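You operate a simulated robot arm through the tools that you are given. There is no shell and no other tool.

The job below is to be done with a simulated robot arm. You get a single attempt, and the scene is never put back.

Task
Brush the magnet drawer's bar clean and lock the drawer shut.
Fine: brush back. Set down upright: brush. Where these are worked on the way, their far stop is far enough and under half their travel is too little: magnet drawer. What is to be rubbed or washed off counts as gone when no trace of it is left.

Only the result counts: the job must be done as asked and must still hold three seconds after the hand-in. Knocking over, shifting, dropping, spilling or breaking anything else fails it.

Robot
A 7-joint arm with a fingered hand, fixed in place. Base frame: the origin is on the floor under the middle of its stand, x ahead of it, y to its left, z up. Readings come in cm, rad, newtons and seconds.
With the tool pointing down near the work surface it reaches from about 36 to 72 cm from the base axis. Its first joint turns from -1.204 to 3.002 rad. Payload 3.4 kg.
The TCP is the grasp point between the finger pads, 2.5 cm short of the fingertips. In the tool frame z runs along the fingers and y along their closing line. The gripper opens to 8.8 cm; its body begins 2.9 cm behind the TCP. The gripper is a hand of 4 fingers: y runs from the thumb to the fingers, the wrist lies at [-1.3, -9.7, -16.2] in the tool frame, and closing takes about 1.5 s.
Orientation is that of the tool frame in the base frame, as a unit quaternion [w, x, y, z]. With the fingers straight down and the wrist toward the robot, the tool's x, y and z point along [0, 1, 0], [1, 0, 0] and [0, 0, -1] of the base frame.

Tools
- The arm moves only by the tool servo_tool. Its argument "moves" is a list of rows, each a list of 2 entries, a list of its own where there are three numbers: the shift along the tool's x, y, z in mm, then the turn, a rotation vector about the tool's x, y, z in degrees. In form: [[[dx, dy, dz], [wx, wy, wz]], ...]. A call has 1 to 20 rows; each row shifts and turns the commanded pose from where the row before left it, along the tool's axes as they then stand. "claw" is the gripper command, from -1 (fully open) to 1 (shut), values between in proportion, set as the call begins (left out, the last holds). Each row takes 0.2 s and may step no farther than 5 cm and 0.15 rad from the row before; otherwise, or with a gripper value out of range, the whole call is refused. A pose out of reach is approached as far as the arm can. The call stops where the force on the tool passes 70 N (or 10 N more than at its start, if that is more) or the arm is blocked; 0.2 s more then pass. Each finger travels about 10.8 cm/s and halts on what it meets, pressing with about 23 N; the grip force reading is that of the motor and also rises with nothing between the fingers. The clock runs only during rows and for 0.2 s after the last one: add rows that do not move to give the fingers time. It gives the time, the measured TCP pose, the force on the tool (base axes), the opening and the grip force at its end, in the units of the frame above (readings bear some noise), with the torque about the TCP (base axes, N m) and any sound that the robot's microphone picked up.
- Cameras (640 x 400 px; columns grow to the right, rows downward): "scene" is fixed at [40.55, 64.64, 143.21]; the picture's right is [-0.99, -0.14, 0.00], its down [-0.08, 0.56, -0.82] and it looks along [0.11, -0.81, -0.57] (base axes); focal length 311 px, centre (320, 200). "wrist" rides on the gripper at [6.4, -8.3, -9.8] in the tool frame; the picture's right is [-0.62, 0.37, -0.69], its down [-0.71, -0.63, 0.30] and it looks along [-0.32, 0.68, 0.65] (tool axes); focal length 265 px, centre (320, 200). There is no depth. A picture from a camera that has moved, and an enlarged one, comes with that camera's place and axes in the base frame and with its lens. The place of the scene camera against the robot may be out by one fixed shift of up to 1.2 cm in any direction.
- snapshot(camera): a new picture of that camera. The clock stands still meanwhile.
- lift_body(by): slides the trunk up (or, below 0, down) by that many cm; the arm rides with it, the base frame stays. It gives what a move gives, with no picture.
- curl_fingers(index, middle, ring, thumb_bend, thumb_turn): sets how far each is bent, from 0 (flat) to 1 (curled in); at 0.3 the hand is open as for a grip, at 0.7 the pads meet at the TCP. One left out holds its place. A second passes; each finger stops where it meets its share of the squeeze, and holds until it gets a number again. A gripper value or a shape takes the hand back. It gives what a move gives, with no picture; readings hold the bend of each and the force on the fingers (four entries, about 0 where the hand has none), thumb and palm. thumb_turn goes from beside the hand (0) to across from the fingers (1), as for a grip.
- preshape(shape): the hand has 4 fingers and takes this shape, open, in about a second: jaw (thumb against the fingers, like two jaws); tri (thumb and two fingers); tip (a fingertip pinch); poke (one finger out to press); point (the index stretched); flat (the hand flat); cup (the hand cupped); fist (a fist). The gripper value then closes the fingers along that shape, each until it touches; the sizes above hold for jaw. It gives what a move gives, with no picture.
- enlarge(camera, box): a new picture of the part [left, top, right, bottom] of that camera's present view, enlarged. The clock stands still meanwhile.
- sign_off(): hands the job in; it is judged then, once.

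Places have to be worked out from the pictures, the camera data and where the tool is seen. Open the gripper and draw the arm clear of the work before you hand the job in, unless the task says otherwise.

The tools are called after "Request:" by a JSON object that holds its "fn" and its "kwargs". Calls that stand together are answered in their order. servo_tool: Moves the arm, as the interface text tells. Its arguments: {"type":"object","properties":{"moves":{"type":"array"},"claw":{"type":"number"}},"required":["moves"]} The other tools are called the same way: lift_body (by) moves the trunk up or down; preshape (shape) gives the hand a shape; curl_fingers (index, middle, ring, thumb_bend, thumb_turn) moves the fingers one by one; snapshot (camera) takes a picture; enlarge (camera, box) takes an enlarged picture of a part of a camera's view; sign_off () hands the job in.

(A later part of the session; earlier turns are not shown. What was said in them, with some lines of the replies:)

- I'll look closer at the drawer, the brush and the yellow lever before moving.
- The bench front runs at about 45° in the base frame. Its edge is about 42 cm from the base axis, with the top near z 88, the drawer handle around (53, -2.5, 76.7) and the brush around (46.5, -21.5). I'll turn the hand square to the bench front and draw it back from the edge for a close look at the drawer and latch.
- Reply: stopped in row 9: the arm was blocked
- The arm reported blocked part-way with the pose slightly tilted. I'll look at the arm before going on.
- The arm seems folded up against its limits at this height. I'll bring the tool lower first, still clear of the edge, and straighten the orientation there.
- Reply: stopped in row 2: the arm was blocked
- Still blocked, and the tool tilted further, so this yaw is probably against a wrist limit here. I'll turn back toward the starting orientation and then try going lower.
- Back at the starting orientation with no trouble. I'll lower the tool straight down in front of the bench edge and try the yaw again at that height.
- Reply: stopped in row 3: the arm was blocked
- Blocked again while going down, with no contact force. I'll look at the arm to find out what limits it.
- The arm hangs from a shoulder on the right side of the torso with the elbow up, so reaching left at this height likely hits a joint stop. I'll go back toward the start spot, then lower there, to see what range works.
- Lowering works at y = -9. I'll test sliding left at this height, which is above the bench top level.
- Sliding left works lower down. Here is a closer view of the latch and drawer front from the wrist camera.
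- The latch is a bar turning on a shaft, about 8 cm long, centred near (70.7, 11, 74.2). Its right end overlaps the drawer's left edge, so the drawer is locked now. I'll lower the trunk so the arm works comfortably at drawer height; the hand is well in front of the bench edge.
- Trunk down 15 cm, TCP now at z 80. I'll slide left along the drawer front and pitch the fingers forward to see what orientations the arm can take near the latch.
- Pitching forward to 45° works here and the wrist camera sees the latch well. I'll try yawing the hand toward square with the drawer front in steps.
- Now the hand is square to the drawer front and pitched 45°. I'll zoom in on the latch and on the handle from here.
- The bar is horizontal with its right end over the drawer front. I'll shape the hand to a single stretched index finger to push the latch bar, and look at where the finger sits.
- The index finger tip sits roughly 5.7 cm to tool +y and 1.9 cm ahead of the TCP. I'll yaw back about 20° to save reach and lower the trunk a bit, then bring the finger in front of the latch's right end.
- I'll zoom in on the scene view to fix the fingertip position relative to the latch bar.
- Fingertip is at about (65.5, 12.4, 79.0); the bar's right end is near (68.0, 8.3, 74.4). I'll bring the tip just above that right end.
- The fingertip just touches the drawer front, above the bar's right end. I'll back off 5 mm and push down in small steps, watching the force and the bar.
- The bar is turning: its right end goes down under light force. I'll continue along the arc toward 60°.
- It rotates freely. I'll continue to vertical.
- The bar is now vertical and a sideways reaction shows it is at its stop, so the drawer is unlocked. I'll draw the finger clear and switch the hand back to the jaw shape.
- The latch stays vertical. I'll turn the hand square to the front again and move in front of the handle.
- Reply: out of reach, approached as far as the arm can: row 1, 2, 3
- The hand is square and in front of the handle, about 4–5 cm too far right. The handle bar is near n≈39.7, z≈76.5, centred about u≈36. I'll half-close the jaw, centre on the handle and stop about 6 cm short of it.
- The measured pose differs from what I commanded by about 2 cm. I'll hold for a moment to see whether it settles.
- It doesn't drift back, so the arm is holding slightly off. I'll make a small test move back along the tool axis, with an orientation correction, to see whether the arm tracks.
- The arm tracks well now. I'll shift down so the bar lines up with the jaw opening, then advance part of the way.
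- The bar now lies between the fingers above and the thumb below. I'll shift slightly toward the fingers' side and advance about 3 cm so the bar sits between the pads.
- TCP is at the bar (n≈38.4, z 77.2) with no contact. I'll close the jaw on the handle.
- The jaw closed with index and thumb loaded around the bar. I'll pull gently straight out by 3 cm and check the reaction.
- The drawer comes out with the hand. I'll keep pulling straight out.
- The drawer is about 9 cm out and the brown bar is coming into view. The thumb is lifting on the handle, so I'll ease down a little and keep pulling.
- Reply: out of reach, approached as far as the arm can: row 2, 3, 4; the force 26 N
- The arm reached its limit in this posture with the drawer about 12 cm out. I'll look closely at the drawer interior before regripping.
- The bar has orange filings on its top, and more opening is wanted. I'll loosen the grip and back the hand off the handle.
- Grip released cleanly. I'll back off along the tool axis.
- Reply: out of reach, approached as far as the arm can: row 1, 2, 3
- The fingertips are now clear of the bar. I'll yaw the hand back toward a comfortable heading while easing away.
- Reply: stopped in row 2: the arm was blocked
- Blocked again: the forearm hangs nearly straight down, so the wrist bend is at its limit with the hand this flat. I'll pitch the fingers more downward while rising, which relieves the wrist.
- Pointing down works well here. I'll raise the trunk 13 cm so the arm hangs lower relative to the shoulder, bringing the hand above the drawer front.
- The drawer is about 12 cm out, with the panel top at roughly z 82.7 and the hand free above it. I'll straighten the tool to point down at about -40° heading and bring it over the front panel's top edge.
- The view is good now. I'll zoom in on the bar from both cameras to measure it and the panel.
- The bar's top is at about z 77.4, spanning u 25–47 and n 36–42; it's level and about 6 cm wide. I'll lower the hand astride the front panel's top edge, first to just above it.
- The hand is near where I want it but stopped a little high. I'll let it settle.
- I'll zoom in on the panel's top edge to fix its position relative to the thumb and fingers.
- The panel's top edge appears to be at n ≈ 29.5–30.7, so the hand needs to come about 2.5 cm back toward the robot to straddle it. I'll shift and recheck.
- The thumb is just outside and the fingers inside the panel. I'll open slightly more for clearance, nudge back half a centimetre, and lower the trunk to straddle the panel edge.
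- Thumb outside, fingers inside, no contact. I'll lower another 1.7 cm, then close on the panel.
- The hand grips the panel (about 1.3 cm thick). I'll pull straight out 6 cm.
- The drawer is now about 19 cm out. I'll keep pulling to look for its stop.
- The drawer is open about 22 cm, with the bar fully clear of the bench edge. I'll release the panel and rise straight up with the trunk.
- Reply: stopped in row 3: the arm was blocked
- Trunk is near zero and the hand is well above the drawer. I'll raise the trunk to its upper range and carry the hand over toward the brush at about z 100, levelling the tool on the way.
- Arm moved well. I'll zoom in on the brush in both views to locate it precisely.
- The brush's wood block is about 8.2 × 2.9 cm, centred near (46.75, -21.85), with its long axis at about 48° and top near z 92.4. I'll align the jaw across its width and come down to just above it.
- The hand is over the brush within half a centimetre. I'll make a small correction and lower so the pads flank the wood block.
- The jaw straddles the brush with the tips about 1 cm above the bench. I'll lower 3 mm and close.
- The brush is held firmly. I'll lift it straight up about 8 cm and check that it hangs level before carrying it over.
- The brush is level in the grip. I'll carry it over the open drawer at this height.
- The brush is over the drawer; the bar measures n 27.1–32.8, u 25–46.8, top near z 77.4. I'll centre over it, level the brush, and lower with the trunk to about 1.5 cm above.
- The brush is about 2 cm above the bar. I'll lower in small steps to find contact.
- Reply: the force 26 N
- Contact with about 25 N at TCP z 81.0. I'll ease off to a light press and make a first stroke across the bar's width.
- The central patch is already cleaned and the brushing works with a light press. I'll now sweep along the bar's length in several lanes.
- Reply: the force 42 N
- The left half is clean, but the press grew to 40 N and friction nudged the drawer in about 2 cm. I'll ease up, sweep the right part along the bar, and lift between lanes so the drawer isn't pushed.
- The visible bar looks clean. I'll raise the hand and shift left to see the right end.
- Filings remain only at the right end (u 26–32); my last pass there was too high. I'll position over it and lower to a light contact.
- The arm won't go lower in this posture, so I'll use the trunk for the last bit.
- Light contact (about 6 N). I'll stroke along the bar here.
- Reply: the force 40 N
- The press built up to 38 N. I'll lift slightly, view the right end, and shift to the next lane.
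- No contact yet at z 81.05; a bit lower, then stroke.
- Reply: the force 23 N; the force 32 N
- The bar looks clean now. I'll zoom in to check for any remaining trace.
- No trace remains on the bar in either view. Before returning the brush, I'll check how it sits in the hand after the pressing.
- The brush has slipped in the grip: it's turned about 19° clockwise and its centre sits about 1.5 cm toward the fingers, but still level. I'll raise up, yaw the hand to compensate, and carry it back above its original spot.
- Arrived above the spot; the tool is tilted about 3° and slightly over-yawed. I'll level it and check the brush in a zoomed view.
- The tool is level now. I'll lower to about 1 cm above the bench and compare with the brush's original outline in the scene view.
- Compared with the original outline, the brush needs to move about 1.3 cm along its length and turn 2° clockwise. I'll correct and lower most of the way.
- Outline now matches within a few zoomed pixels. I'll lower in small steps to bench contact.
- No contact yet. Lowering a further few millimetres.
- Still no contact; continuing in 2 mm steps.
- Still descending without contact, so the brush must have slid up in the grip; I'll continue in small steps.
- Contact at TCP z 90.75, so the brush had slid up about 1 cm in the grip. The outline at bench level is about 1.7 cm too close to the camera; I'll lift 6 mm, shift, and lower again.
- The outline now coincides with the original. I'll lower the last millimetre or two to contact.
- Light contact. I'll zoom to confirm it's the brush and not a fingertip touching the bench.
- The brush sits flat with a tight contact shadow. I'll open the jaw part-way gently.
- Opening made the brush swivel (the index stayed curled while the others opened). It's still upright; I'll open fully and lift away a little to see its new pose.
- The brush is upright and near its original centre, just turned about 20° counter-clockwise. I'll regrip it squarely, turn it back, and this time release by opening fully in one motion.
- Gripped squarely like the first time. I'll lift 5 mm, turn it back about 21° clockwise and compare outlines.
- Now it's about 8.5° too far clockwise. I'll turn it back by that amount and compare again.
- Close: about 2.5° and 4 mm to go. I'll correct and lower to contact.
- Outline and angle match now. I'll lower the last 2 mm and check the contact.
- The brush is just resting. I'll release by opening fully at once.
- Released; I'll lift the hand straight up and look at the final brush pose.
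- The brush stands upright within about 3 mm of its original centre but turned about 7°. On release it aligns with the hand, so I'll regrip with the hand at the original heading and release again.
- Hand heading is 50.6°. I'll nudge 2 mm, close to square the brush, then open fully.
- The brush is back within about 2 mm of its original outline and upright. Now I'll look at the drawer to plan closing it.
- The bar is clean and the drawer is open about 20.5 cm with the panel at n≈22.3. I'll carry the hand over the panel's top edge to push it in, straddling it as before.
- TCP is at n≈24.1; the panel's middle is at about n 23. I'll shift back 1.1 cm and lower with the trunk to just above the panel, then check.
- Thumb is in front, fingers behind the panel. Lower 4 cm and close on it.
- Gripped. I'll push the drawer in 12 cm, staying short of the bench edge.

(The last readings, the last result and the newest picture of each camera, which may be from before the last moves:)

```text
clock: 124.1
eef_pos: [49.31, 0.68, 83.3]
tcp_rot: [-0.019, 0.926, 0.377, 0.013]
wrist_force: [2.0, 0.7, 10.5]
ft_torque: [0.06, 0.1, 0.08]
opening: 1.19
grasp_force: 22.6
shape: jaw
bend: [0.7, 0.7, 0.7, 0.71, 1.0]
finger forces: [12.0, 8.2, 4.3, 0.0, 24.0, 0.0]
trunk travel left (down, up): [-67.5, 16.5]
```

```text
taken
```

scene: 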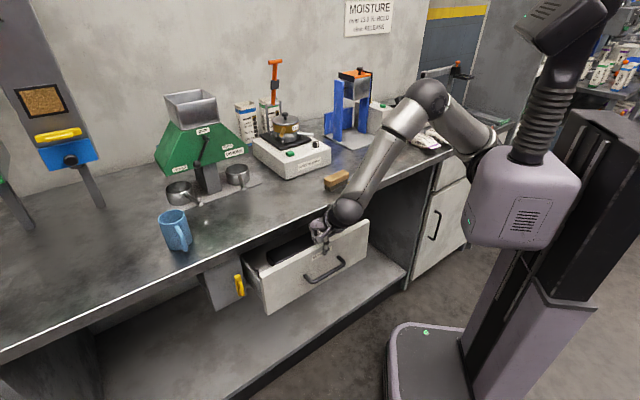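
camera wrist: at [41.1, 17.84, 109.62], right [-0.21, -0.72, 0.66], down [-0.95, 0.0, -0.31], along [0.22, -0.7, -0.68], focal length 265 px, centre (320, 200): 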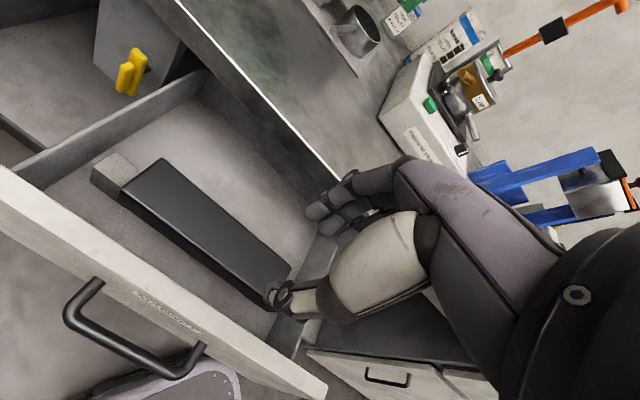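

The drawer is now about 9 cm open. I'll release, rise, and back the hand off to change to a fist for the final push from the front.

Request:
{"fn": "servo_tool", "kwargs": {"moves": [[[0, 0, 0], [0, 0, 0]], [[0, 0, 0], [0, 0, 0]], [[0, 0, 0], [0, 0, 0]]], "claw": 0.0}}

Request:
{"fn": "lift_body", "kwargs": {"by": 10}}

Request:
{"fn": "servo_tool", "kwargs": {"moves": [[[10, -30, 0], [0, 0, 0]], [[10, -30, 0], [0, 0, 0]], [[10, -30, 0], [0, 0, 0]], [[0, 0, 0], [0, 0, 0]]]}}

Request:
{"fn": "snapshot", "kwargs": {"camera": "scene"}}

```text
clock: 124.9
eef_pos: [49.29, 0.38, 82.86]
tcp_rot: [-0.017, 0.926, 0.376, 0.009]
wrist_force: [0.3, 0.6, 0.1]
ft_torque: [0.05, -0.02, 0.02]
opening: 4.37
grasp_force: 0.2
shape: jaw
bend: [0.74, 0.45, 0.41, 0.7, 1.0]
finger forces: [0.0, 0.0, 0.0, 0.0, 0.0, 0.0]
trunk travel left (down, up): [-67.5, 16.5]
```

```text
clock: 126.2
eef_pos: [49.12, 0.59, 92.76]
tcp_rot: [-0.019, 0.926, 0.378, 0.007]
wrist_force: [-0.1, -0.4, 0.1]
ft_torque: [0.0, -0.02, 0.0]
opening: 4.36
grasp_force: 0.0
shape: jaw
bend: [0.74, 0.45, 0.41, 0.7, 1.0]
finger forces: [0.0, 0.0, 0.0, 0.0, 0.0, 0.1]
trunk travel left (down, up): [-77.5, 6.5]
```

```text
clock: 127.2
eef_pos: [44.39, 9.21, 92.18]
tcp_rot: [-0.007, 0.923, 0.385, -0.002]
wrist_force: [-0.8, 0.1, 0.1]
ft_torque: [0.0, -0.01, 0.01]
opening: 4.39
grasp_force: 0.0
shape: jaw
bend: [0.74, 0.45, 0.41, 0.7, 1.0]
finger forces: [0.0, 0.0, 0.0, 0.1, 0.0, 0.1]
trunk travel left (down, up): [-77.5, 6.5]
```

```text
taken
```

scene: 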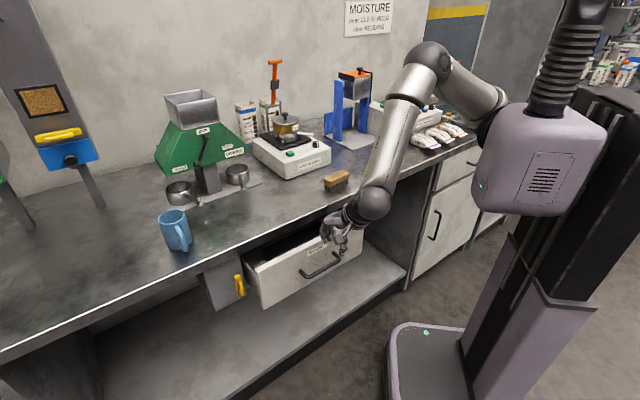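

I'll move left along the front (clear of the handle), lower, and pitch the hand forward as I did at the start for the final push.

Request:
{"fn": "servo_tool", "kwargs": {"moves": [[[28, 12, 0], [0, 0, 0]], [[28, 12, 0], [0, 0, 0]], [[28, 12, 0], [0, 0, 0]], [[0, 0, 0], [0, 0, 0]]]}}

Request:
{"fn": "lift_body", "kwargs": {"by": -15}}

Request:
{"fn": "servo_tool", "kwargs": {"moves": [[[0, 0, 0], [-7.5, 0, 0]], [[0, 0, 0], [-7.5, 0, 0]], [[0, 0, 0], [-7.5, 0, 0]], [[0, 0, 0], [-7.5, 0, 0]], [[0, 0, 0], [-7.5, 0, 0]], [[0, 0, 0], [-7.5, 0, 0]], [[0, 0, 0], [0, 0, 0]]]}}

Request:
{"fn": "snapshot", "kwargs": {"camera": "scene"}}

Request:
{"fn": "snapshot", "kwargs": {"camera": "wrist"}}

```text
clock: 128.2
eef_pos: [52.25, 13.36, 92.33]
tcp_rot: [0.005, 0.917, 0.399, 0.0]
wrist_force: [-0.2, -0.8, 0.5]
ft_torque: [0.0, 0.01, 0.0]
opening: 4.36
grasp_force: 0.1
shape: jaw
bend: [0.74, 0.45, 0.41, 0.7, 1.0]
finger forces: [0.0, 0.0, 0.0, 0.0, 0.0, 0.0]
trunk travel left (down, up): [-77.5, 6.5]
```

```text
clock: 129.9
eef_pos: [52.35, 13.35, 77.18]
tcp_rot: [0.004, 0.918, 0.398, 0.001]
wrist_force: [-0.1, 0.0, 0.5]
ft_torque: [0.02, 0.02, 0.03]
opening: 4.39
grasp_force: 0.0
shape: jaw
bend: [0.74, 0.45, 0.41, 0.7, 1.0]
finger forces: [0.1, 0.1, 0.0, 0.0, 0.0, 0.0]
trunk travel left (down, up): [-62.5, 21.5]
```

```text
clock: 131.6
eef_pos: [53.2, 12.11, 77.1]
tcp_rot: [0.354, 0.846, 0.368, 0.154]
wrist_force: [-0.7, -0.5, 0.2]
ft_torque: [0.01, 0.01, 0.01]
opening: 4.37
grasp_force: 0.0
shape: jaw
bend: [0.74, 0.44, 0.41, 0.7, 1.0]
finger forces: [0.0, 0.1, 0.0, 0.0, 0.0, 0.0]
out of reach, approached as far as the arm can: row 6
trunk travel left (down, up): [-62.5, 21.5]
```

```text
taken
```

scene: 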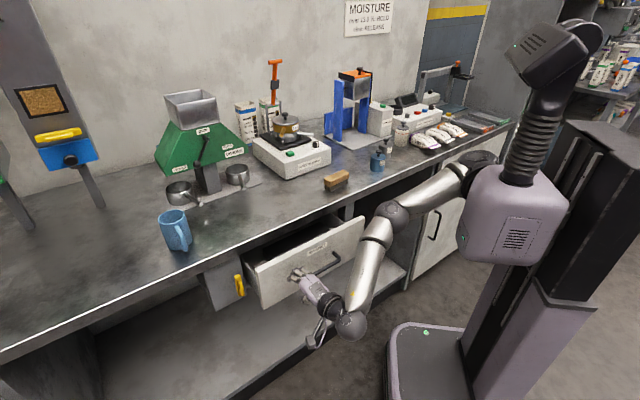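

```text
taken
camera wrist: at [48.07, 25.45, 78.1], right [-0.59, -0.29, 0.75], down [-0.65, -0.37, -0.66], along [0.47, -0.88, 0.03], focal length 265 px, centre (320, 200)
```

wrist: 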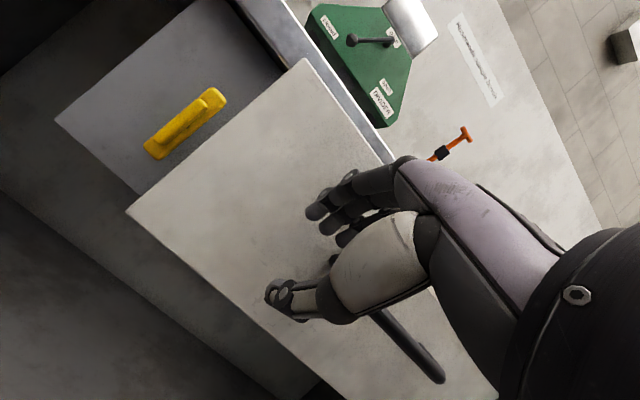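

Good posture in front of the panel, left of the handle. I'll make a fist and push it home.

Request:
{"fn": "preshape", "kwargs": {"shape": "fist"}}

Request:
{"fn": "snapshot", "kwargs": {"camera": "wrist"}}

Request:
{"fn": "enlarge", "kwargs": {"camera": "scene", "box": [220, 200, 380, 340]}}

```text
clock: 132.4
eef_pos: [53.12, 12.18, 77.15]
tcp_rot: [0.354, 0.846, 0.369, 0.154]
wrist_force: [-0.1, -0.7, -0.2]
ft_torque: [-0.03, -0.01, 0.03]
opening: 0.0
grasp_force: 0.1
shape: fist
bend: [1.0, 1.0, 1.0, 0.86, 0.85]
finger forces: [0.0, 0.0, 0.0, 0.0, 0.0, 0.0]
trunk travel left (down, up): [-62.5, 21.5]
```

```text
taken
camera wrist: at [48.06, 25.47, 78.13], right [-0.59, -0.29, 0.75], down [-0.65, -0.37, -0.66], along [0.47, -0.88, 0.03], focal length 265 px, centre (320, 200)
```

wrist: 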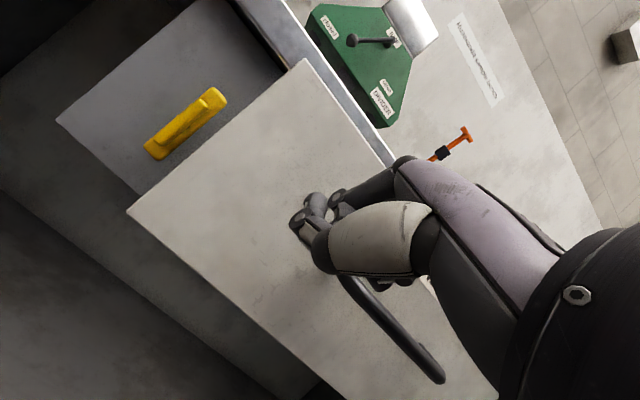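

```text
2.86 times, centred on (300, 270) of scene
camera zoom: at [40.55, 64.64, 143.21], right [-0.99, -0.14, 0.0], down [-0.08, 0.56, -0.82], along [0.11, -0.81, -0.57], focal length 888 px, centre (377, 0)
```

zoom: 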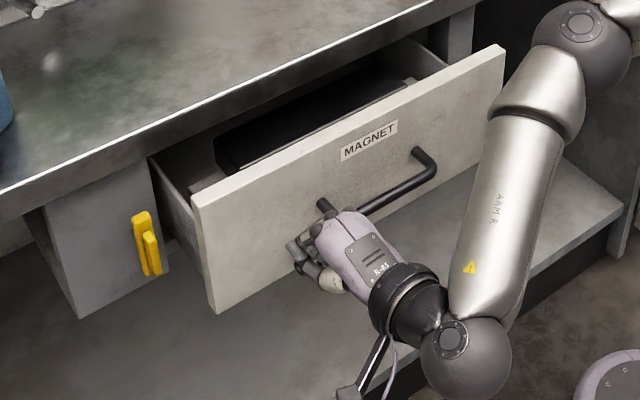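

The fist is close to the handle's left end, so I'll shift 2.5 cm further left and then push inward 7.5 cm.

Request:
{"fn": "servo_tool", "kwargs": {"moves": [[[25, 0.6, 0.6], [0, 0, 0]], [[-0.6, 10.5, 10.7], [0, 0, 0]], [[-0.6, 10.5, 10.7], [0, 0, 0]], [[-0.6, 10.5, 10.7], [0, 0, 0]], [[-0.6, 10.5, 10.7], [0, 0, 0]], [[-0.6, 10.5, 10.7], [0, 0, 0]], [[0, 0, 0], [0, 0, 0]]]}}

Request:
{"fn": "enlarge", "kwargs": {"camera": "scene", "box": [220, 200, 380, 340]}}

Request:
{"fn": "snapshot", "kwargs": {"camera": "wrist"}}

```text
clock: 134.1
eef_pos: [59.23, 6.79, 77.49]
tcp_rot: [0.355, 0.846, 0.368, 0.153]
wrist_force: [1.2, 0.6, 0.2]
ft_torque: [-0.01, -0.01, 0.02]
opening: 0.0
grasp_force: 0.1
shape: fist
bend: [1.0, 1.0, 1.0, 0.86, 0.85]
finger forces: [0.0, 0.1, 0.1, 0.0, 0.0, 0.0]
out of reach, approached as far as the arm can: row 1
trunk travel left (down, up): [-62.5, 21.5]
```

```text
2.86 times, centred on (300, 270) of scene
camera zoom: at [40.55, 64.64, 143.21], right [-0.99, -0.14, 0.0], down [-0.08, 0.56, -0.82], along [0.11, -0.81, -0.57], focal length 888 px, centre (377, 0)
```

zoom: 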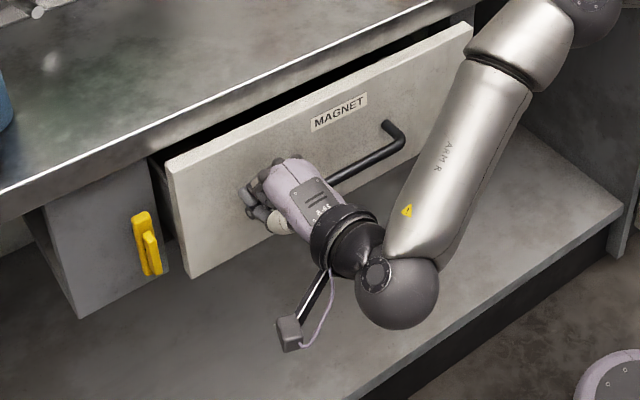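

```text
taken
camera wrist: at [54.08, 19.99, 78.39], right [-0.6, -0.29, 0.75], down [-0.65, -0.37, -0.66], along [0.47, -0.88, 0.03], focal length 265 px, centre (320, 200)
```

wrist: 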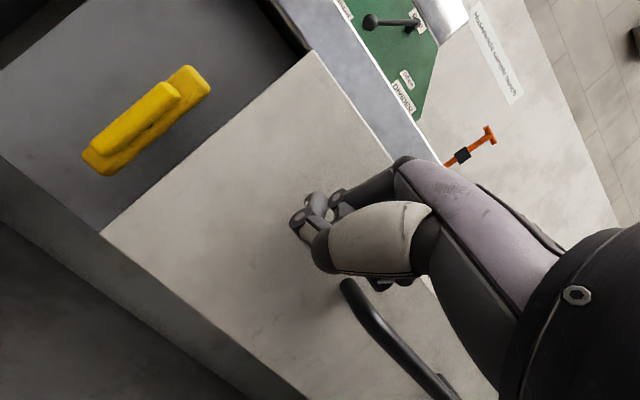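

The drawer is nearly in. I'll push the last few centimetres in small steps and watch for the stop.

Request:
{"fn": "servo_tool", "kwargs": {"moves": [[[-0.4, 7, 7.1], [0, 0, 0]], [[-0.4, 7, 7.1], [0, 0, 0]], [[-0.4, 7, 7.1], [0, 0, 0]], [[0, 0, 0], [0, 0, 0]]]}}

Request:
{"fn": "enlarge", "kwargs": {"camera": "scene", "box": [220, 200, 380, 340]}}

```text
clock: 135.1
eef_pos: [61.17, 4.6, 77.41]
tcp_rot: [0.355, 0.846, 0.367, 0.153]
wrist_force: [0.3, 0.1, 0.1]
ft_torque: [-0.02, -0.03, -0.01]
opening: 0.0
grasp_force: 0.0
shape: fist
bend: [1.0, 1.0, 1.0, 0.86, 0.85]
finger forces: [0.1, 0.1, 0.0, 0.0, 0.0, 0.0]
trunk travel left (down, up): [-62.5, 21.5]
```

```text
2.86 times, centred on (300, 270) of scene
camera zoom: at [40.55, 64.64, 143.21], right [-0.99, -0.14, 0.0], down [-0.08, 0.56, -0.82], along [0.11, -0.81, -0.57], focal length 888 px, centre (377, 0)
```

zoom: 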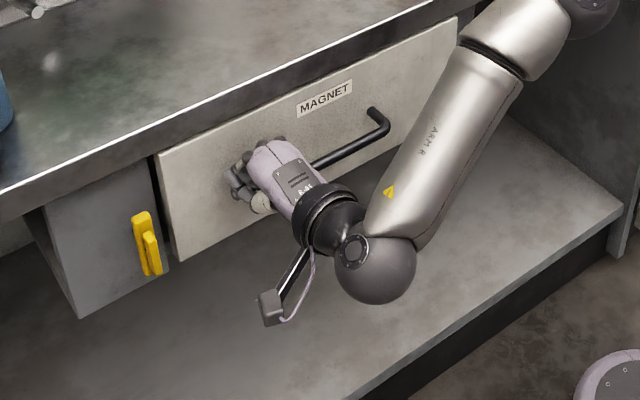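

Label position says it's within about 2 mm of closed. I'll press a little more until the stop pushes back.

Request:
{"fn": "servo_tool", "kwargs": {"moves": [[[-0.1, 2.5, 2.5], [0, 0, 0]], [[-0.1, 2.5, 2.5], [0, 0, 0]], [[0, 0, 0], [0, 0, 0]]]}}

Request:
{"fn": "enlarge", "kwargs": {"camera": "scene", "box": [180, 200, 380, 325]}}

```text
clock: 135.8
eef_pos: [61.61, 4.18, 77.46]
tcp_rot: [0.355, 0.846, 0.368, 0.154]
wrist_force: [-1.9, 1.8, -0.2]
ft_torque: [0.01, -0.02, 0.04]
opening: 0.01
grasp_force: 0.1
shape: fist
bend: [1.0, 1.0, 1.0, 0.86, 0.85]
finger forces: [0.1, 0.0, 0.0, 0.0, 2.5, 0.1]
trunk travel left (down, up): [-62.5, 21.5]
```

```text
3.20 times, centred on (280, 262) of scene
camera zoom: at [40.55, 64.64, 143.21], right [-0.99, -0.14, 0.0], down [-0.08, 0.56, -0.82], along [0.11, -0.81, -0.57], focal length 995 px, centre (448, 0)
```

zoom: 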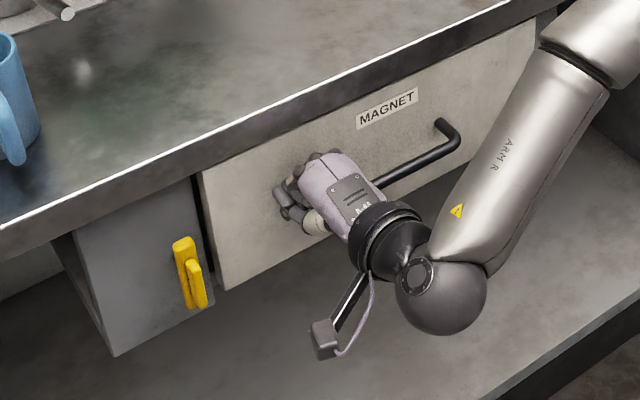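

The drawer is fully shut (label back at its original place, stop pushing back lightly). I'll retreat the fist straight out, then set the pointing finger and yaw for the latch.

Request:
{"fn": "servo_tool", "kwargs": {"moves": [[[0.6, -14, -14.2], [0, 0, 0]], [[0.6, -14, -14.2], [0, 0, 0]], [[0.6, -14, -14.2], [0, 0, 0]], [[0.6, -14, -14.2], [0, 0, 0]], [[0, 0, 0], [0, 5, -5]], [[0, 0, 0], [0, 5, -5]], [[0, 0, 0], [0, 5, -5]], [[0, 0, 0], [0, 5, -5]], [[0, 0, 0], [0, 3.5, -3.5]], [[0, 0, 0], [0, 0, 0]]]}}

Request:
{"fn": "preshape", "kwargs": {"shape": "point"}}

Request:
{"fn": "enlarge", "kwargs": {"camera": "scene", "box": [180, 200, 380, 325]}}

Request:
{"fn": "snapshot", "kwargs": {"camera": "wrist"}}

```text
clock: 138.1
eef_pos: [56.04, 9.7, 77.52]
tcp_rot: [0.296, 0.705, 0.596, 0.246]
wrist_force: [0.1, -0.1, -0.3]
ft_torque: [0.02, -0.02, -0.01]
opening: 0.0
grasp_force: 0.0
shape: fist
bend: [1.0, 1.0, 1.0, 0.86, 0.85]
finger forces: [0.1, 0.0, 0.1, 0.0, 0.0, 0.1]
trunk travel left (down, up): [-62.5, 21.5]
```

```text
clock: 138.9
eef_pos: [56.06, 9.64, 77.51]
tcp_rot: [0.297, 0.705, 0.595, 0.246]
wrist_force: [-0.2, 0.7, -0.5]
ft_torque: [0.02, 0.01, -0.02]
opening: 8.05
grasp_force: 0.0
shape: point
bend: [0.2, 1.0, 1.0, 0.98, 0.88]
finger forces: [0.0, 0.0, 0.0, 0.0, 0.1, 0.0]
trunk travel left (down, up): [-62.5, 21.5]
```

```text
3.20 times, centred on (280, 262) of scene
camera zoom: at [40.55, 64.64, 143.21], right [-0.99, -0.14, 0.0], down [-0.08, 0.56, -0.82], along [0.11, -0.81, -0.57], focal length 995 px, centre (448, 0)
```

zoom: 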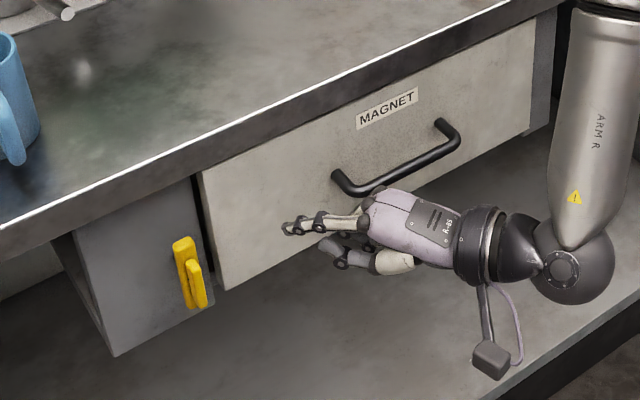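

```text
taken
camera wrist: at [44.45, 18.06, 78.41], right [-0.34, -0.57, 0.75], down [-0.35, -0.67, -0.66], along [0.88, -0.48, 0.03], focal length 265 px, centre (320, 200)
```

wrist: 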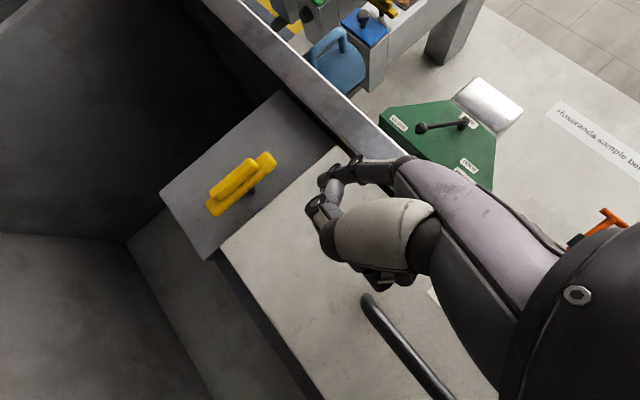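

The drawer stays shut. Next I'll lower the trunk a bit and bring the fingertip to the right side of the latch bar's top end.

Request:
{"fn": "lift_body", "kwargs": {"by": -5}}

Request:
{"fn": "servo_tool", "kwargs": {"moves": [[[16.3, 26, 9.2], [0, 0, 0]], [[16.3, 26, 9.2], [0, 0, 0]], [[0, 0, 0], [0, 0, 0]]]}}

Request:
{"fn": "enlarge", "kwargs": {"camera": "scene", "box": [210, 250, 310, 320]}}

Request:
{"fn": "enlarge", "kwargs": {"camera": "wrist", "box": [180, 100, 360, 250]}}

```text
clock: 139.9
eef_pos: [55.98, 9.73, 72.31]
tcp_rot: [0.298, 0.706, 0.594, 0.246]
wrist_force: [-0.7, 0.0, -0.3]
ft_torque: [-0.02, -0.02, 0.0]
opening: 8.07
grasp_force: 0.1
shape: point
bend: [0.2, 1.0, 1.0, 0.98, 0.88]
finger forces: [0.1, 0.1, 0.1, 0.0, 0.0, 0.0]
trunk travel left (down, up): [-57.5, 26.5]
```

```text
clock: 140.7
eef_pos: [61.46, 12.11, 74.92]
tcp_rot: [0.297, 0.705, 0.595, 0.247]
wrist_force: [0.0, 0.2, -0.6]
ft_torque: [-0.01, 0.0, 0.0]
opening: 8.08
grasp_force: 0.1
shape: point
bend: [0.2, 1.0, 1.0, 0.98, 0.88]
finger forces: [0.0, 0.0, 0.0, 0.0, 0.0, 0.0]
trunk travel left (down, up): [-57.5, 26.5]
```

```text
5.71 times, centred on (260, 285) of scene
camera zoom: at [40.55, 64.64, 143.21], right [-0.99, -0.14, 0.0], down [-0.08, 0.56, -0.82], along [0.11, -0.81, -0.57], focal length 1777 px, centre (663, -286)
```

zoom: 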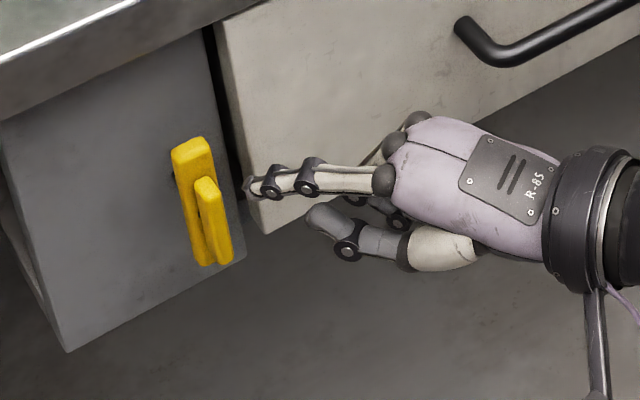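

```text
2.67 times, centred on (270, 175) of wrist
camera zoom: at [49.91, 20.5, 75.85], right [-0.34, -0.57, 0.75], down [-0.35, -0.67, -0.66], along [0.88, -0.48, 0.03], focal length 708 px, centre (453, 267)
```

zoom: 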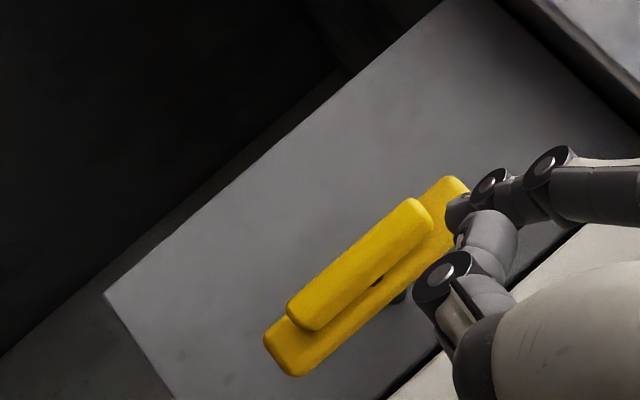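

Fingertip is where expected, to the right of and in front of the bar's top end. I'll advance 3 cm toward the front so the tip sits just right of the bar.

Request:
{"fn": "servo_tool", "kwargs": {"moves": [[[-8.6, 8.5, 8.7], [0, 0, 0]], [[-8.6, 8.5, 8.7], [0, 0, 0]], [[0, 0, 0], [0, 0, 0]]]}}

Request:
{"fn": "enlarge", "kwargs": {"camera": "scene", "box": [210, 250, 310, 320]}}

Request:
{"fn": "enlarge", "kwargs": {"camera": "wrist", "box": [180, 100, 360, 250]}}

```text
clock: 141.5
eef_pos: [63.65, 9.86, 74.76]
tcp_rot: [0.296, 0.705, 0.596, 0.247]
wrist_force: [-0.1, -0.6, -0.2]
ft_torque: [-0.01, -0.01, -0.02]
opening: 8.06
grasp_force: 0.1
shape: point
bend: [0.2, 1.0, 1.0, 0.98, 0.88]
finger forces: [0.0, 0.0, 0.0, 0.0, 0.0, 0.0]
trunk travel left (down, up): [-57.5, 26.5]
```

```text
5.71 times, centred on (260, 285) of scene
camera zoom: at [40.55, 64.64, 143.21], right [-0.99, -0.14, 0.0], down [-0.08, 0.56, -0.82], along [0.11, -0.81, -0.57], focal length 1777 px, centre (663, -286)
```

zoom: 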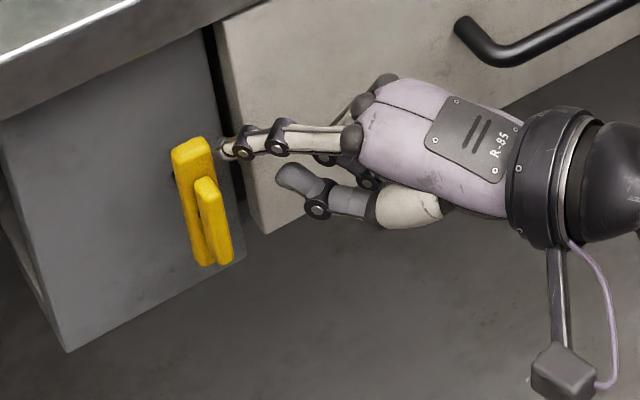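

```text
2.67 times, centred on (270, 175) of wrist
camera zoom: at [52.02, 18.32, 75.78], right [-0.34, -0.57, 0.75], down [-0.35, -0.67, -0.66], along [0.88, -0.48, 0.03], focal length 708 px, centre (453, 267)
```

zoom: 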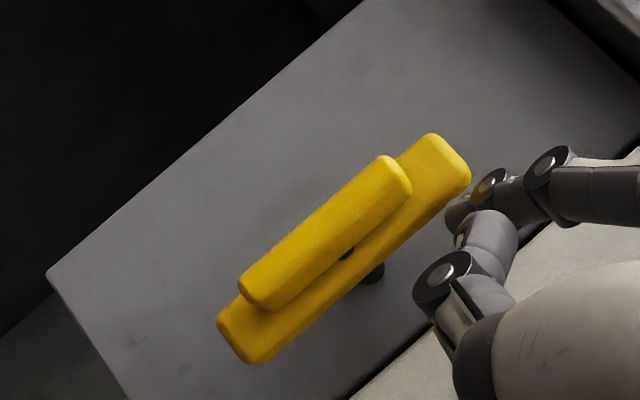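

The tip touches right beside the bar's top end. I'll push it left along the arc for the first ~45°.

Request:
{"fn": "servo_tool", "kwargs": {"moves": [[[7.4, 5.1, 2.3], [0, 0, 0]], [[6.9, 3.5, 3.5], [0, 0, 0]], [[6.5, 1.8, 4.7], [0, 0, 0]], [[0, 0, 0], [0, 0, 0]]]}}

Request:
{"fn": "enlarge", "kwargs": {"camera": "scene", "box": [210, 250, 310, 320]}}

Request:
{"fn": "enlarge", "kwargs": {"camera": "wrist", "box": [180, 100, 360, 250]}}

```text
clock: 142.5
eef_pos: [65.44, 11.82, 74.8]
tcp_rot: [0.298, 0.706, 0.594, 0.246]
wrist_force: [-0.6, -0.1, 0.6]
ft_torque: [0.0, -0.05, -0.02]
opening: 8.07
grasp_force: 0.0
shape: point
bend: [0.2, 1.0, 1.0, 0.98, 0.88]
finger forces: [0.5, 0.0, 0.0, 0.0, 0.1, 0.0]
trunk travel left (down, up): [-57.5, 26.5]
```

```text
5.71 times, centred on (260, 285) of scene
camera zoom: at [40.55, 64.64, 143.21], right [-0.99, -0.14, 0.0], down [-0.08, 0.56, -0.82], along [0.11, -0.81, -0.57], focal length 1777 px, centre (663, -286)
```

zoom: 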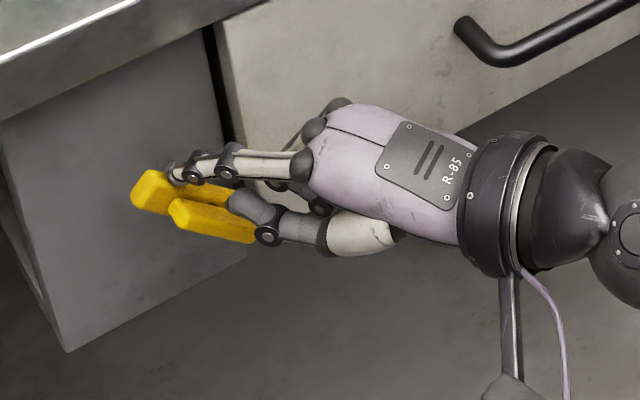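

```text
2.67 times, centred on (270, 175) of wrist
camera zoom: at [53.83, 20.14, 75.78], right [-0.34, -0.57, 0.75], down [-0.35, -0.67, -0.66], along [0.88, -0.48, 0.03], focal length 708 px, centre (453, 267)
```

zoom: 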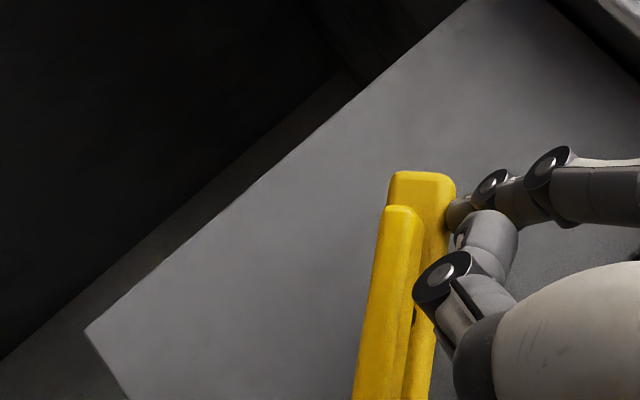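

It's turning well, about halfway. I'll continue to horizontal.

Request:
{"fn": "servo_tool", "kwargs": {"moves": [[[5.8, 0, 5.8], [0, 0, 0]], [[4.7, -1.8, 6.4], [0, 0, 0]], [[3.4, -3.4, 6.6], [0, 0, 0]], [[0, 0, 0], [0, 0, 0]]]}}

Request:
{"fn": "enlarge", "kwargs": {"camera": "scene", "box": [210, 250, 310, 320]}}

Request:
{"fn": "enlarge", "kwargs": {"camera": "wrist", "box": [180, 100, 360, 250]}}

```text
clock: 143.5
eef_pos: [66.51, 12.99, 73.22]
tcp_rot: [0.297, 0.705, 0.595, 0.247]
wrist_force: [-0.8, 0.0, 2.1]
ft_torque: [-0.02, -0.08, -0.04]
opening: 0.0
grasp_force: 0.0
shape: point
bend: [0.2, 1.0, 1.0, 0.98, 0.88]
finger forces: [0.6, 0.9, 0.0, 0.0, 0.1, 0.1]
trunk travel left (down, up): [-57.5, 26.5]
```

```text
5.71 times, centred on (260, 285) of scene
camera zoom: at [40.55, 64.64, 143.21], right [-0.99, -0.14, 0.0], down [-0.08, 0.56, -0.82], along [0.11, -0.81, -0.57], focal length 1777 px, centre (663, -286)
```

zoom: 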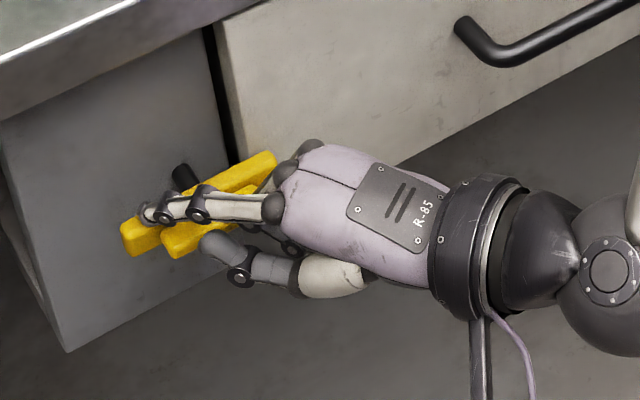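

```text
2.67 times, centred on (270, 175) of wrist
camera zoom: at [55.0, 21.35, 74.11], right [-0.34, -0.57, 0.75], down [-0.34, -0.67, -0.66], along [0.88, -0.48, 0.03], focal length 708 px, centre (453, 267)
```

zoom: 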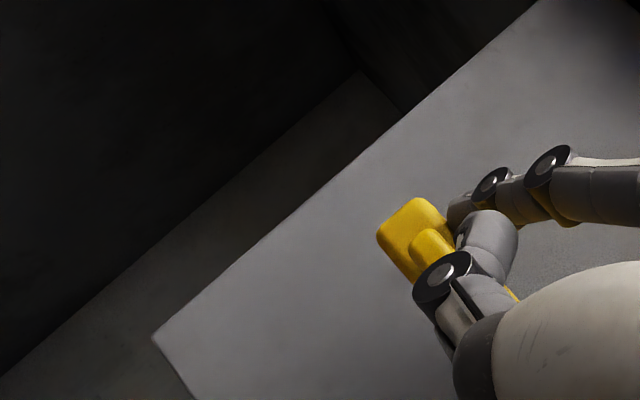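

The bar looks back at its original horizontal position. I'll press a few more millimetres to make sure it's against its stop.

Request:
{"fn": "servo_tool", "kwargs": {"moves": [[[0, -2.1, 2.1], [0, 0, 0]], [[0, -2.1, 2.1], [0, 0, 0]], [[0, 0, 0], [0, 0, 0]]]}}

Request:
{"fn": "enlarge", "kwargs": {"camera": "scene", "box": [210, 250, 310, 320]}}

```text
clock: 144.3
eef_pos: [66.6, 13.07, 72.64]
tcp_rot: [0.298, 0.705, 0.595, 0.247]
wrist_force: [-3.8, 2.5, 5.6]
ft_torque: [-0.08, -0.28, -0.03]
opening: 0.0
grasp_force: 0.0
shape: point
bend: [0.18, 1.0, 1.0, 0.98, 0.88]
finger forces: [3.9, 4.2, 0.0, 0.0, 0.0, 0.0]
trunk travel left (down, up): [-57.5, 26.5]
```

```text
5.71 times, centred on (260, 285) of scene
camera zoom: at [40.55, 64.64, 143.21], right [-0.99, -0.14, 0.0], down [-0.08, 0.56, -0.82], along [0.11, -0.81, -0.57], focal length 1777 px, centre (663, -286)
```

zoom: 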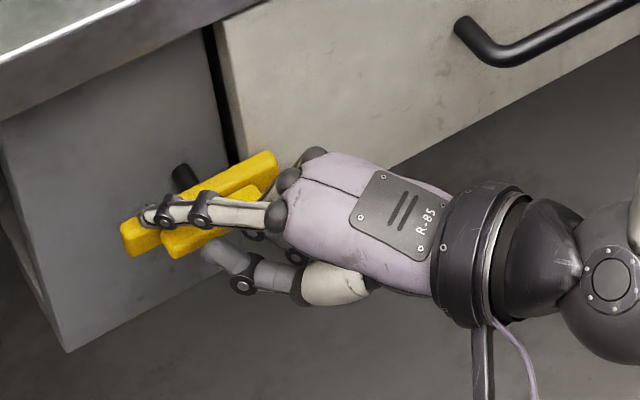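

The stop pushes back with about 6 N and the bar matches its original locked position. I'll relieve the press slightly and withdraw the finger straight out.

Request:
{"fn": "servo_tool", "kwargs": {"moves": [[[0, 1.8, -1.8], [0, 0, 0]], [[8.6, -8.6, -8.8], [0, 0, 0]], [[8.6, -8.6, -8.8], [0, 0, 0]], [[12, -12, -12], [0, 0, 0]], [[12, -12, -12], [0, 0, 0]], [[0, 0, 0], [0, 0, 0]]]}}

Request:
{"fn": "enlarge", "kwargs": {"camera": "scene", "box": [180, 200, 380, 325]}}

Request:
{"fn": "enlarge", "kwargs": {"camera": "scene", "box": [200, 260, 270, 320]}}

Request:
{"fn": "snapshot", "kwargs": {"camera": "wrist"}}

```text
clock: 145.7
eef_pos: [61.48, 17.9, 72.69]
tcp_rot: [0.297, 0.705, 0.595, 0.246]
wrist_force: [0.1, 0.0, -0.1]
ft_torque: [-0.01, -0.02, 0.03]
opening: 0.02
grasp_force: 0.0
shape: point
bend: [0.2, 1.0, 1.0, 0.98, 0.88]
finger forces: [0.0, 0.0, 0.0, 0.0, 0.1, 0.0]
trunk travel left (down, up): [-57.5, 26.5]
```

```text
3.20 times, centred on (280, 262) of scene
camera zoom: at [40.55, 64.64, 143.21], right [-0.99, -0.14, 0.0], down [-0.08, 0.56, -0.82], along [0.11, -0.81, -0.57], focal length 995 px, centre (448, 0)
```

zoom: 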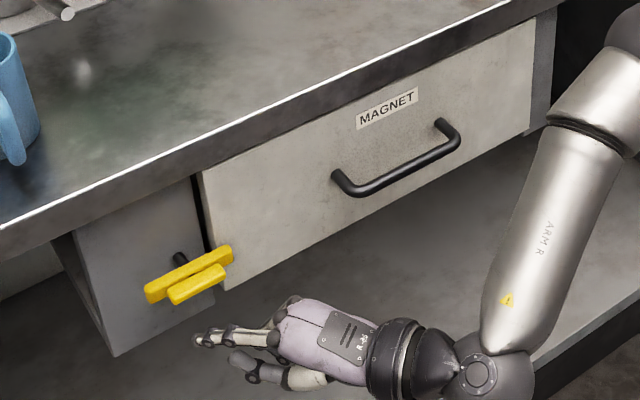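

```text
6.67 times, centred on (235, 290) of scene
camera zoom: at [40.55, 64.64, 143.21], right [-0.99, -0.14, 0.0], down [-0.08, 0.56, -0.82], along [0.11, -0.81, -0.57], focal length 2073 px, centre (887, -400)
```

zoom: 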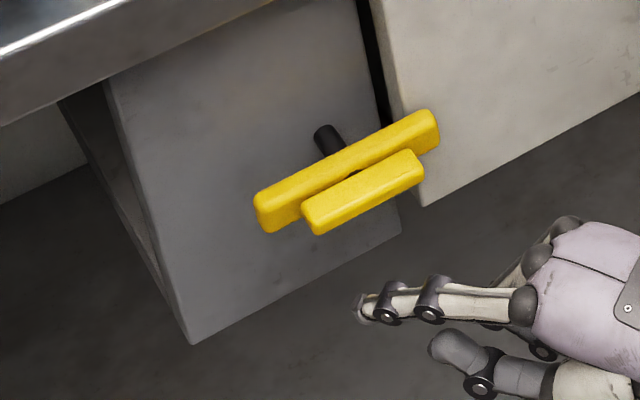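

```text
taken
camera wrist: at [49.94, 26.35, 73.7], right [-0.34, -0.57, 0.75], down [-0.35, -0.67, -0.66], along [0.88, -0.48, 0.03], focal length 265 px, centre (320, 200)
```

wrist: 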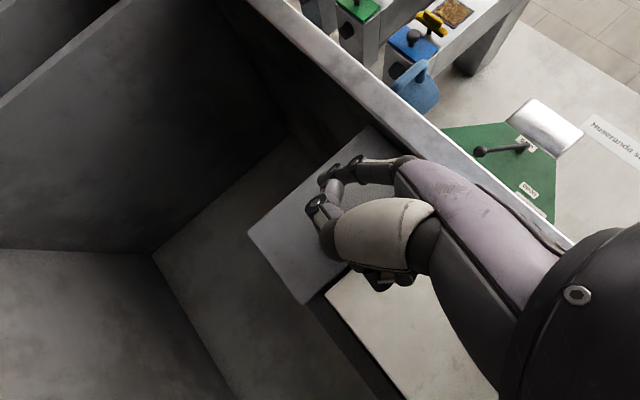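

The latch and drawer look identical to their original locked state. I'll open the hand, back it a bit further away, and check the whole scene.

Request:
{"fn": "preshape", "kwargs": {"shape": "jaw"}}

Request:
{"fn": "servo_tool", "kwargs": {"moves": [[[-15, -10, -10], [0, 0, 0]], [[-15, -10, -10], [0, 0, 0]], [[0, 0, 0], [0, 0, 0]]], "claw": -1}}

Request:
{"fn": "snapshot", "kwargs": {"camera": "scene"}}

Request:
{"fn": "enlarge", "kwargs": {"camera": "scene", "box": [310, 150, 390, 210]}}

```text
clock: 146.6
eef_pos: [61.48, 17.97, 72.71]
tcp_rot: [0.298, 0.705, 0.594, 0.247]
wrist_force: [-0.8, 0.2, -1.5]
ft_torque: [0.01, 0.0, 0.0]
opening: 8.76
grasp_force: 0.0
shape: jaw
bend: [0.3, 0.3, 0.3, 0.3, 0.97]
finger forces: [0.1, 0.0, 0.0, 0.0, 0.1, 0.0]
trunk travel left (down, up): [-57.5, 26.5]
```

```text
clock: 147.4
eef_pos: [58.28, 15.41, 72.69]
tcp_rot: [0.297, 0.705, 0.595, 0.247]
wrist_force: [0.0, -0.6, 0.4]
ft_torque: [-0.02, -0.03, 0.0]
opening: 8.77
grasp_force: 0.2
shape: jaw
bend: [0.3, 0.3, 0.3, 0.3, 0.97]
finger forces: [0.0, 0.0, 0.1, 0.0, 0.0, 0.1]
trunk travel left (down, up): [-57.5, 26.5]
```

```text
taken
```

scene: 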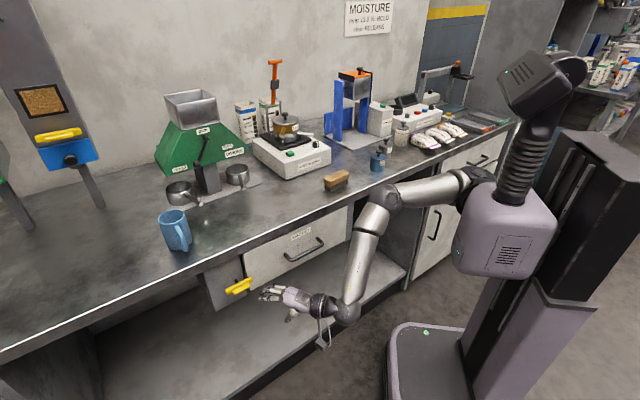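

```text
6.67 times, centred on (350, 180) of scene
camera zoom: at [40.55, 64.64, 143.21], right [-0.99, -0.14, 0.0], down [-0.08, 0.56, -0.82], along [0.11, -0.81, -0.57], focal length 2073 px, centre (120, 333)
```

zoom: 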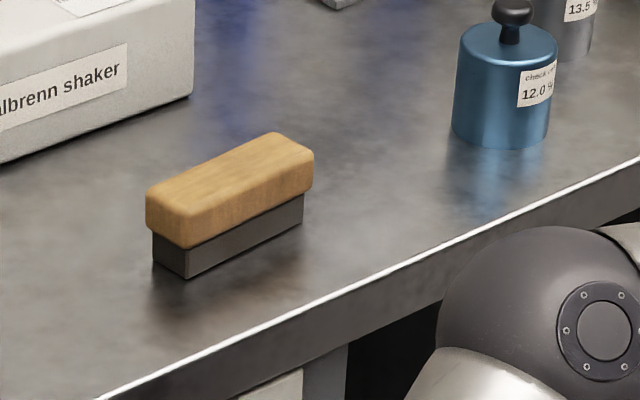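

Everything looks in order: drawer shut and latched, brush upright in place, nothing else moved. I'll draw the open hand a little further back from the bench.

Request:
{"fn": "servo_tool", "kwargs": {"moves": [[[-4.6, -18, -18], [0, 0, 0]], [[-4.6, -18, -18], [0, 0, 0]], [[-4.6, -18, -18], [0, 0, 0]], [[0, 0, 0], [0, 0, 0]]]}}

Request:
{"fn": "enlarge", "kwargs": {"camera": "scene", "box": [180, 200, 380, 325]}}

```text
clock: 148.4
eef_pos: [50.49, 15.41, 72.72]
tcp_rot: [0.297, 0.705, 0.595, 0.246]
wrist_force: [-0.1, 0.2, -0.3]
ft_torque: [-0.01, 0.01, -0.03]
opening: 8.76
grasp_force: 0.0
shape: jaw
bend: [0.3, 0.3, 0.3, 0.3, 0.97]
finger forces: [0.1, 0.0, 0.1, 0.0, 0.0, 0.0]
trunk travel left (down, up): [-57.5, 26.5]
```

```text
3.20 times, centred on (280, 262) of scene
camera zoom: at [40.55, 64.64, 143.21], right [-0.99, -0.14, 0.0], down [-0.08, 0.56, -0.82], along [0.11, -0.81, -0.57], focal length 995 px, centre (448, 0)
```

zoom: 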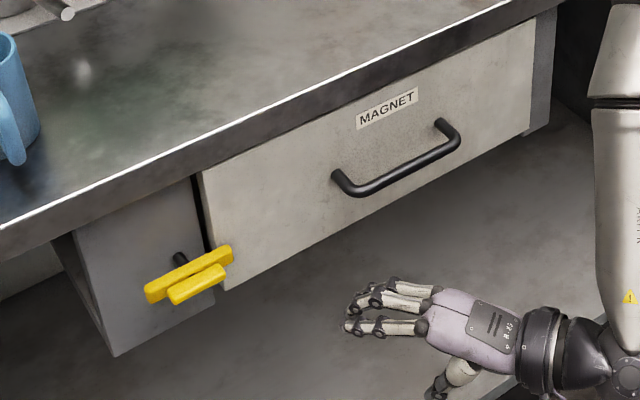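

The drawer is shut and locked, and the bar showed no filings in either camera before I closed it. The brush stands upright in its place, and the open hand is clear of the work. I'm handing in the job.

Request:
{"fn": "sign_off", "kwargs": {}}

```text
The job is handed in.
```

I brushed the magnet drawer's bar clean, shut the drawer and turned its latch back to the locked position. The job is handed in; I haven't seen the verdict.

- **Bar:** neither camera showed any filings on it before I closed the drawer.
- **Drawer and latch:** both look the same as at the start, and the latch is back against its stop. I opened the drawer about 20 cm but never confirmed its full travel. I judged that to be more than half.
- **Brush:** it stands upright within about 2 mm of its original outline. It slipped in the grip while I was brushing and turned on the first two releases, so I regripped it twice to set it back.
- **Everything else:** nothing else on the bench looks moved, and the hand is open and clear of the work.
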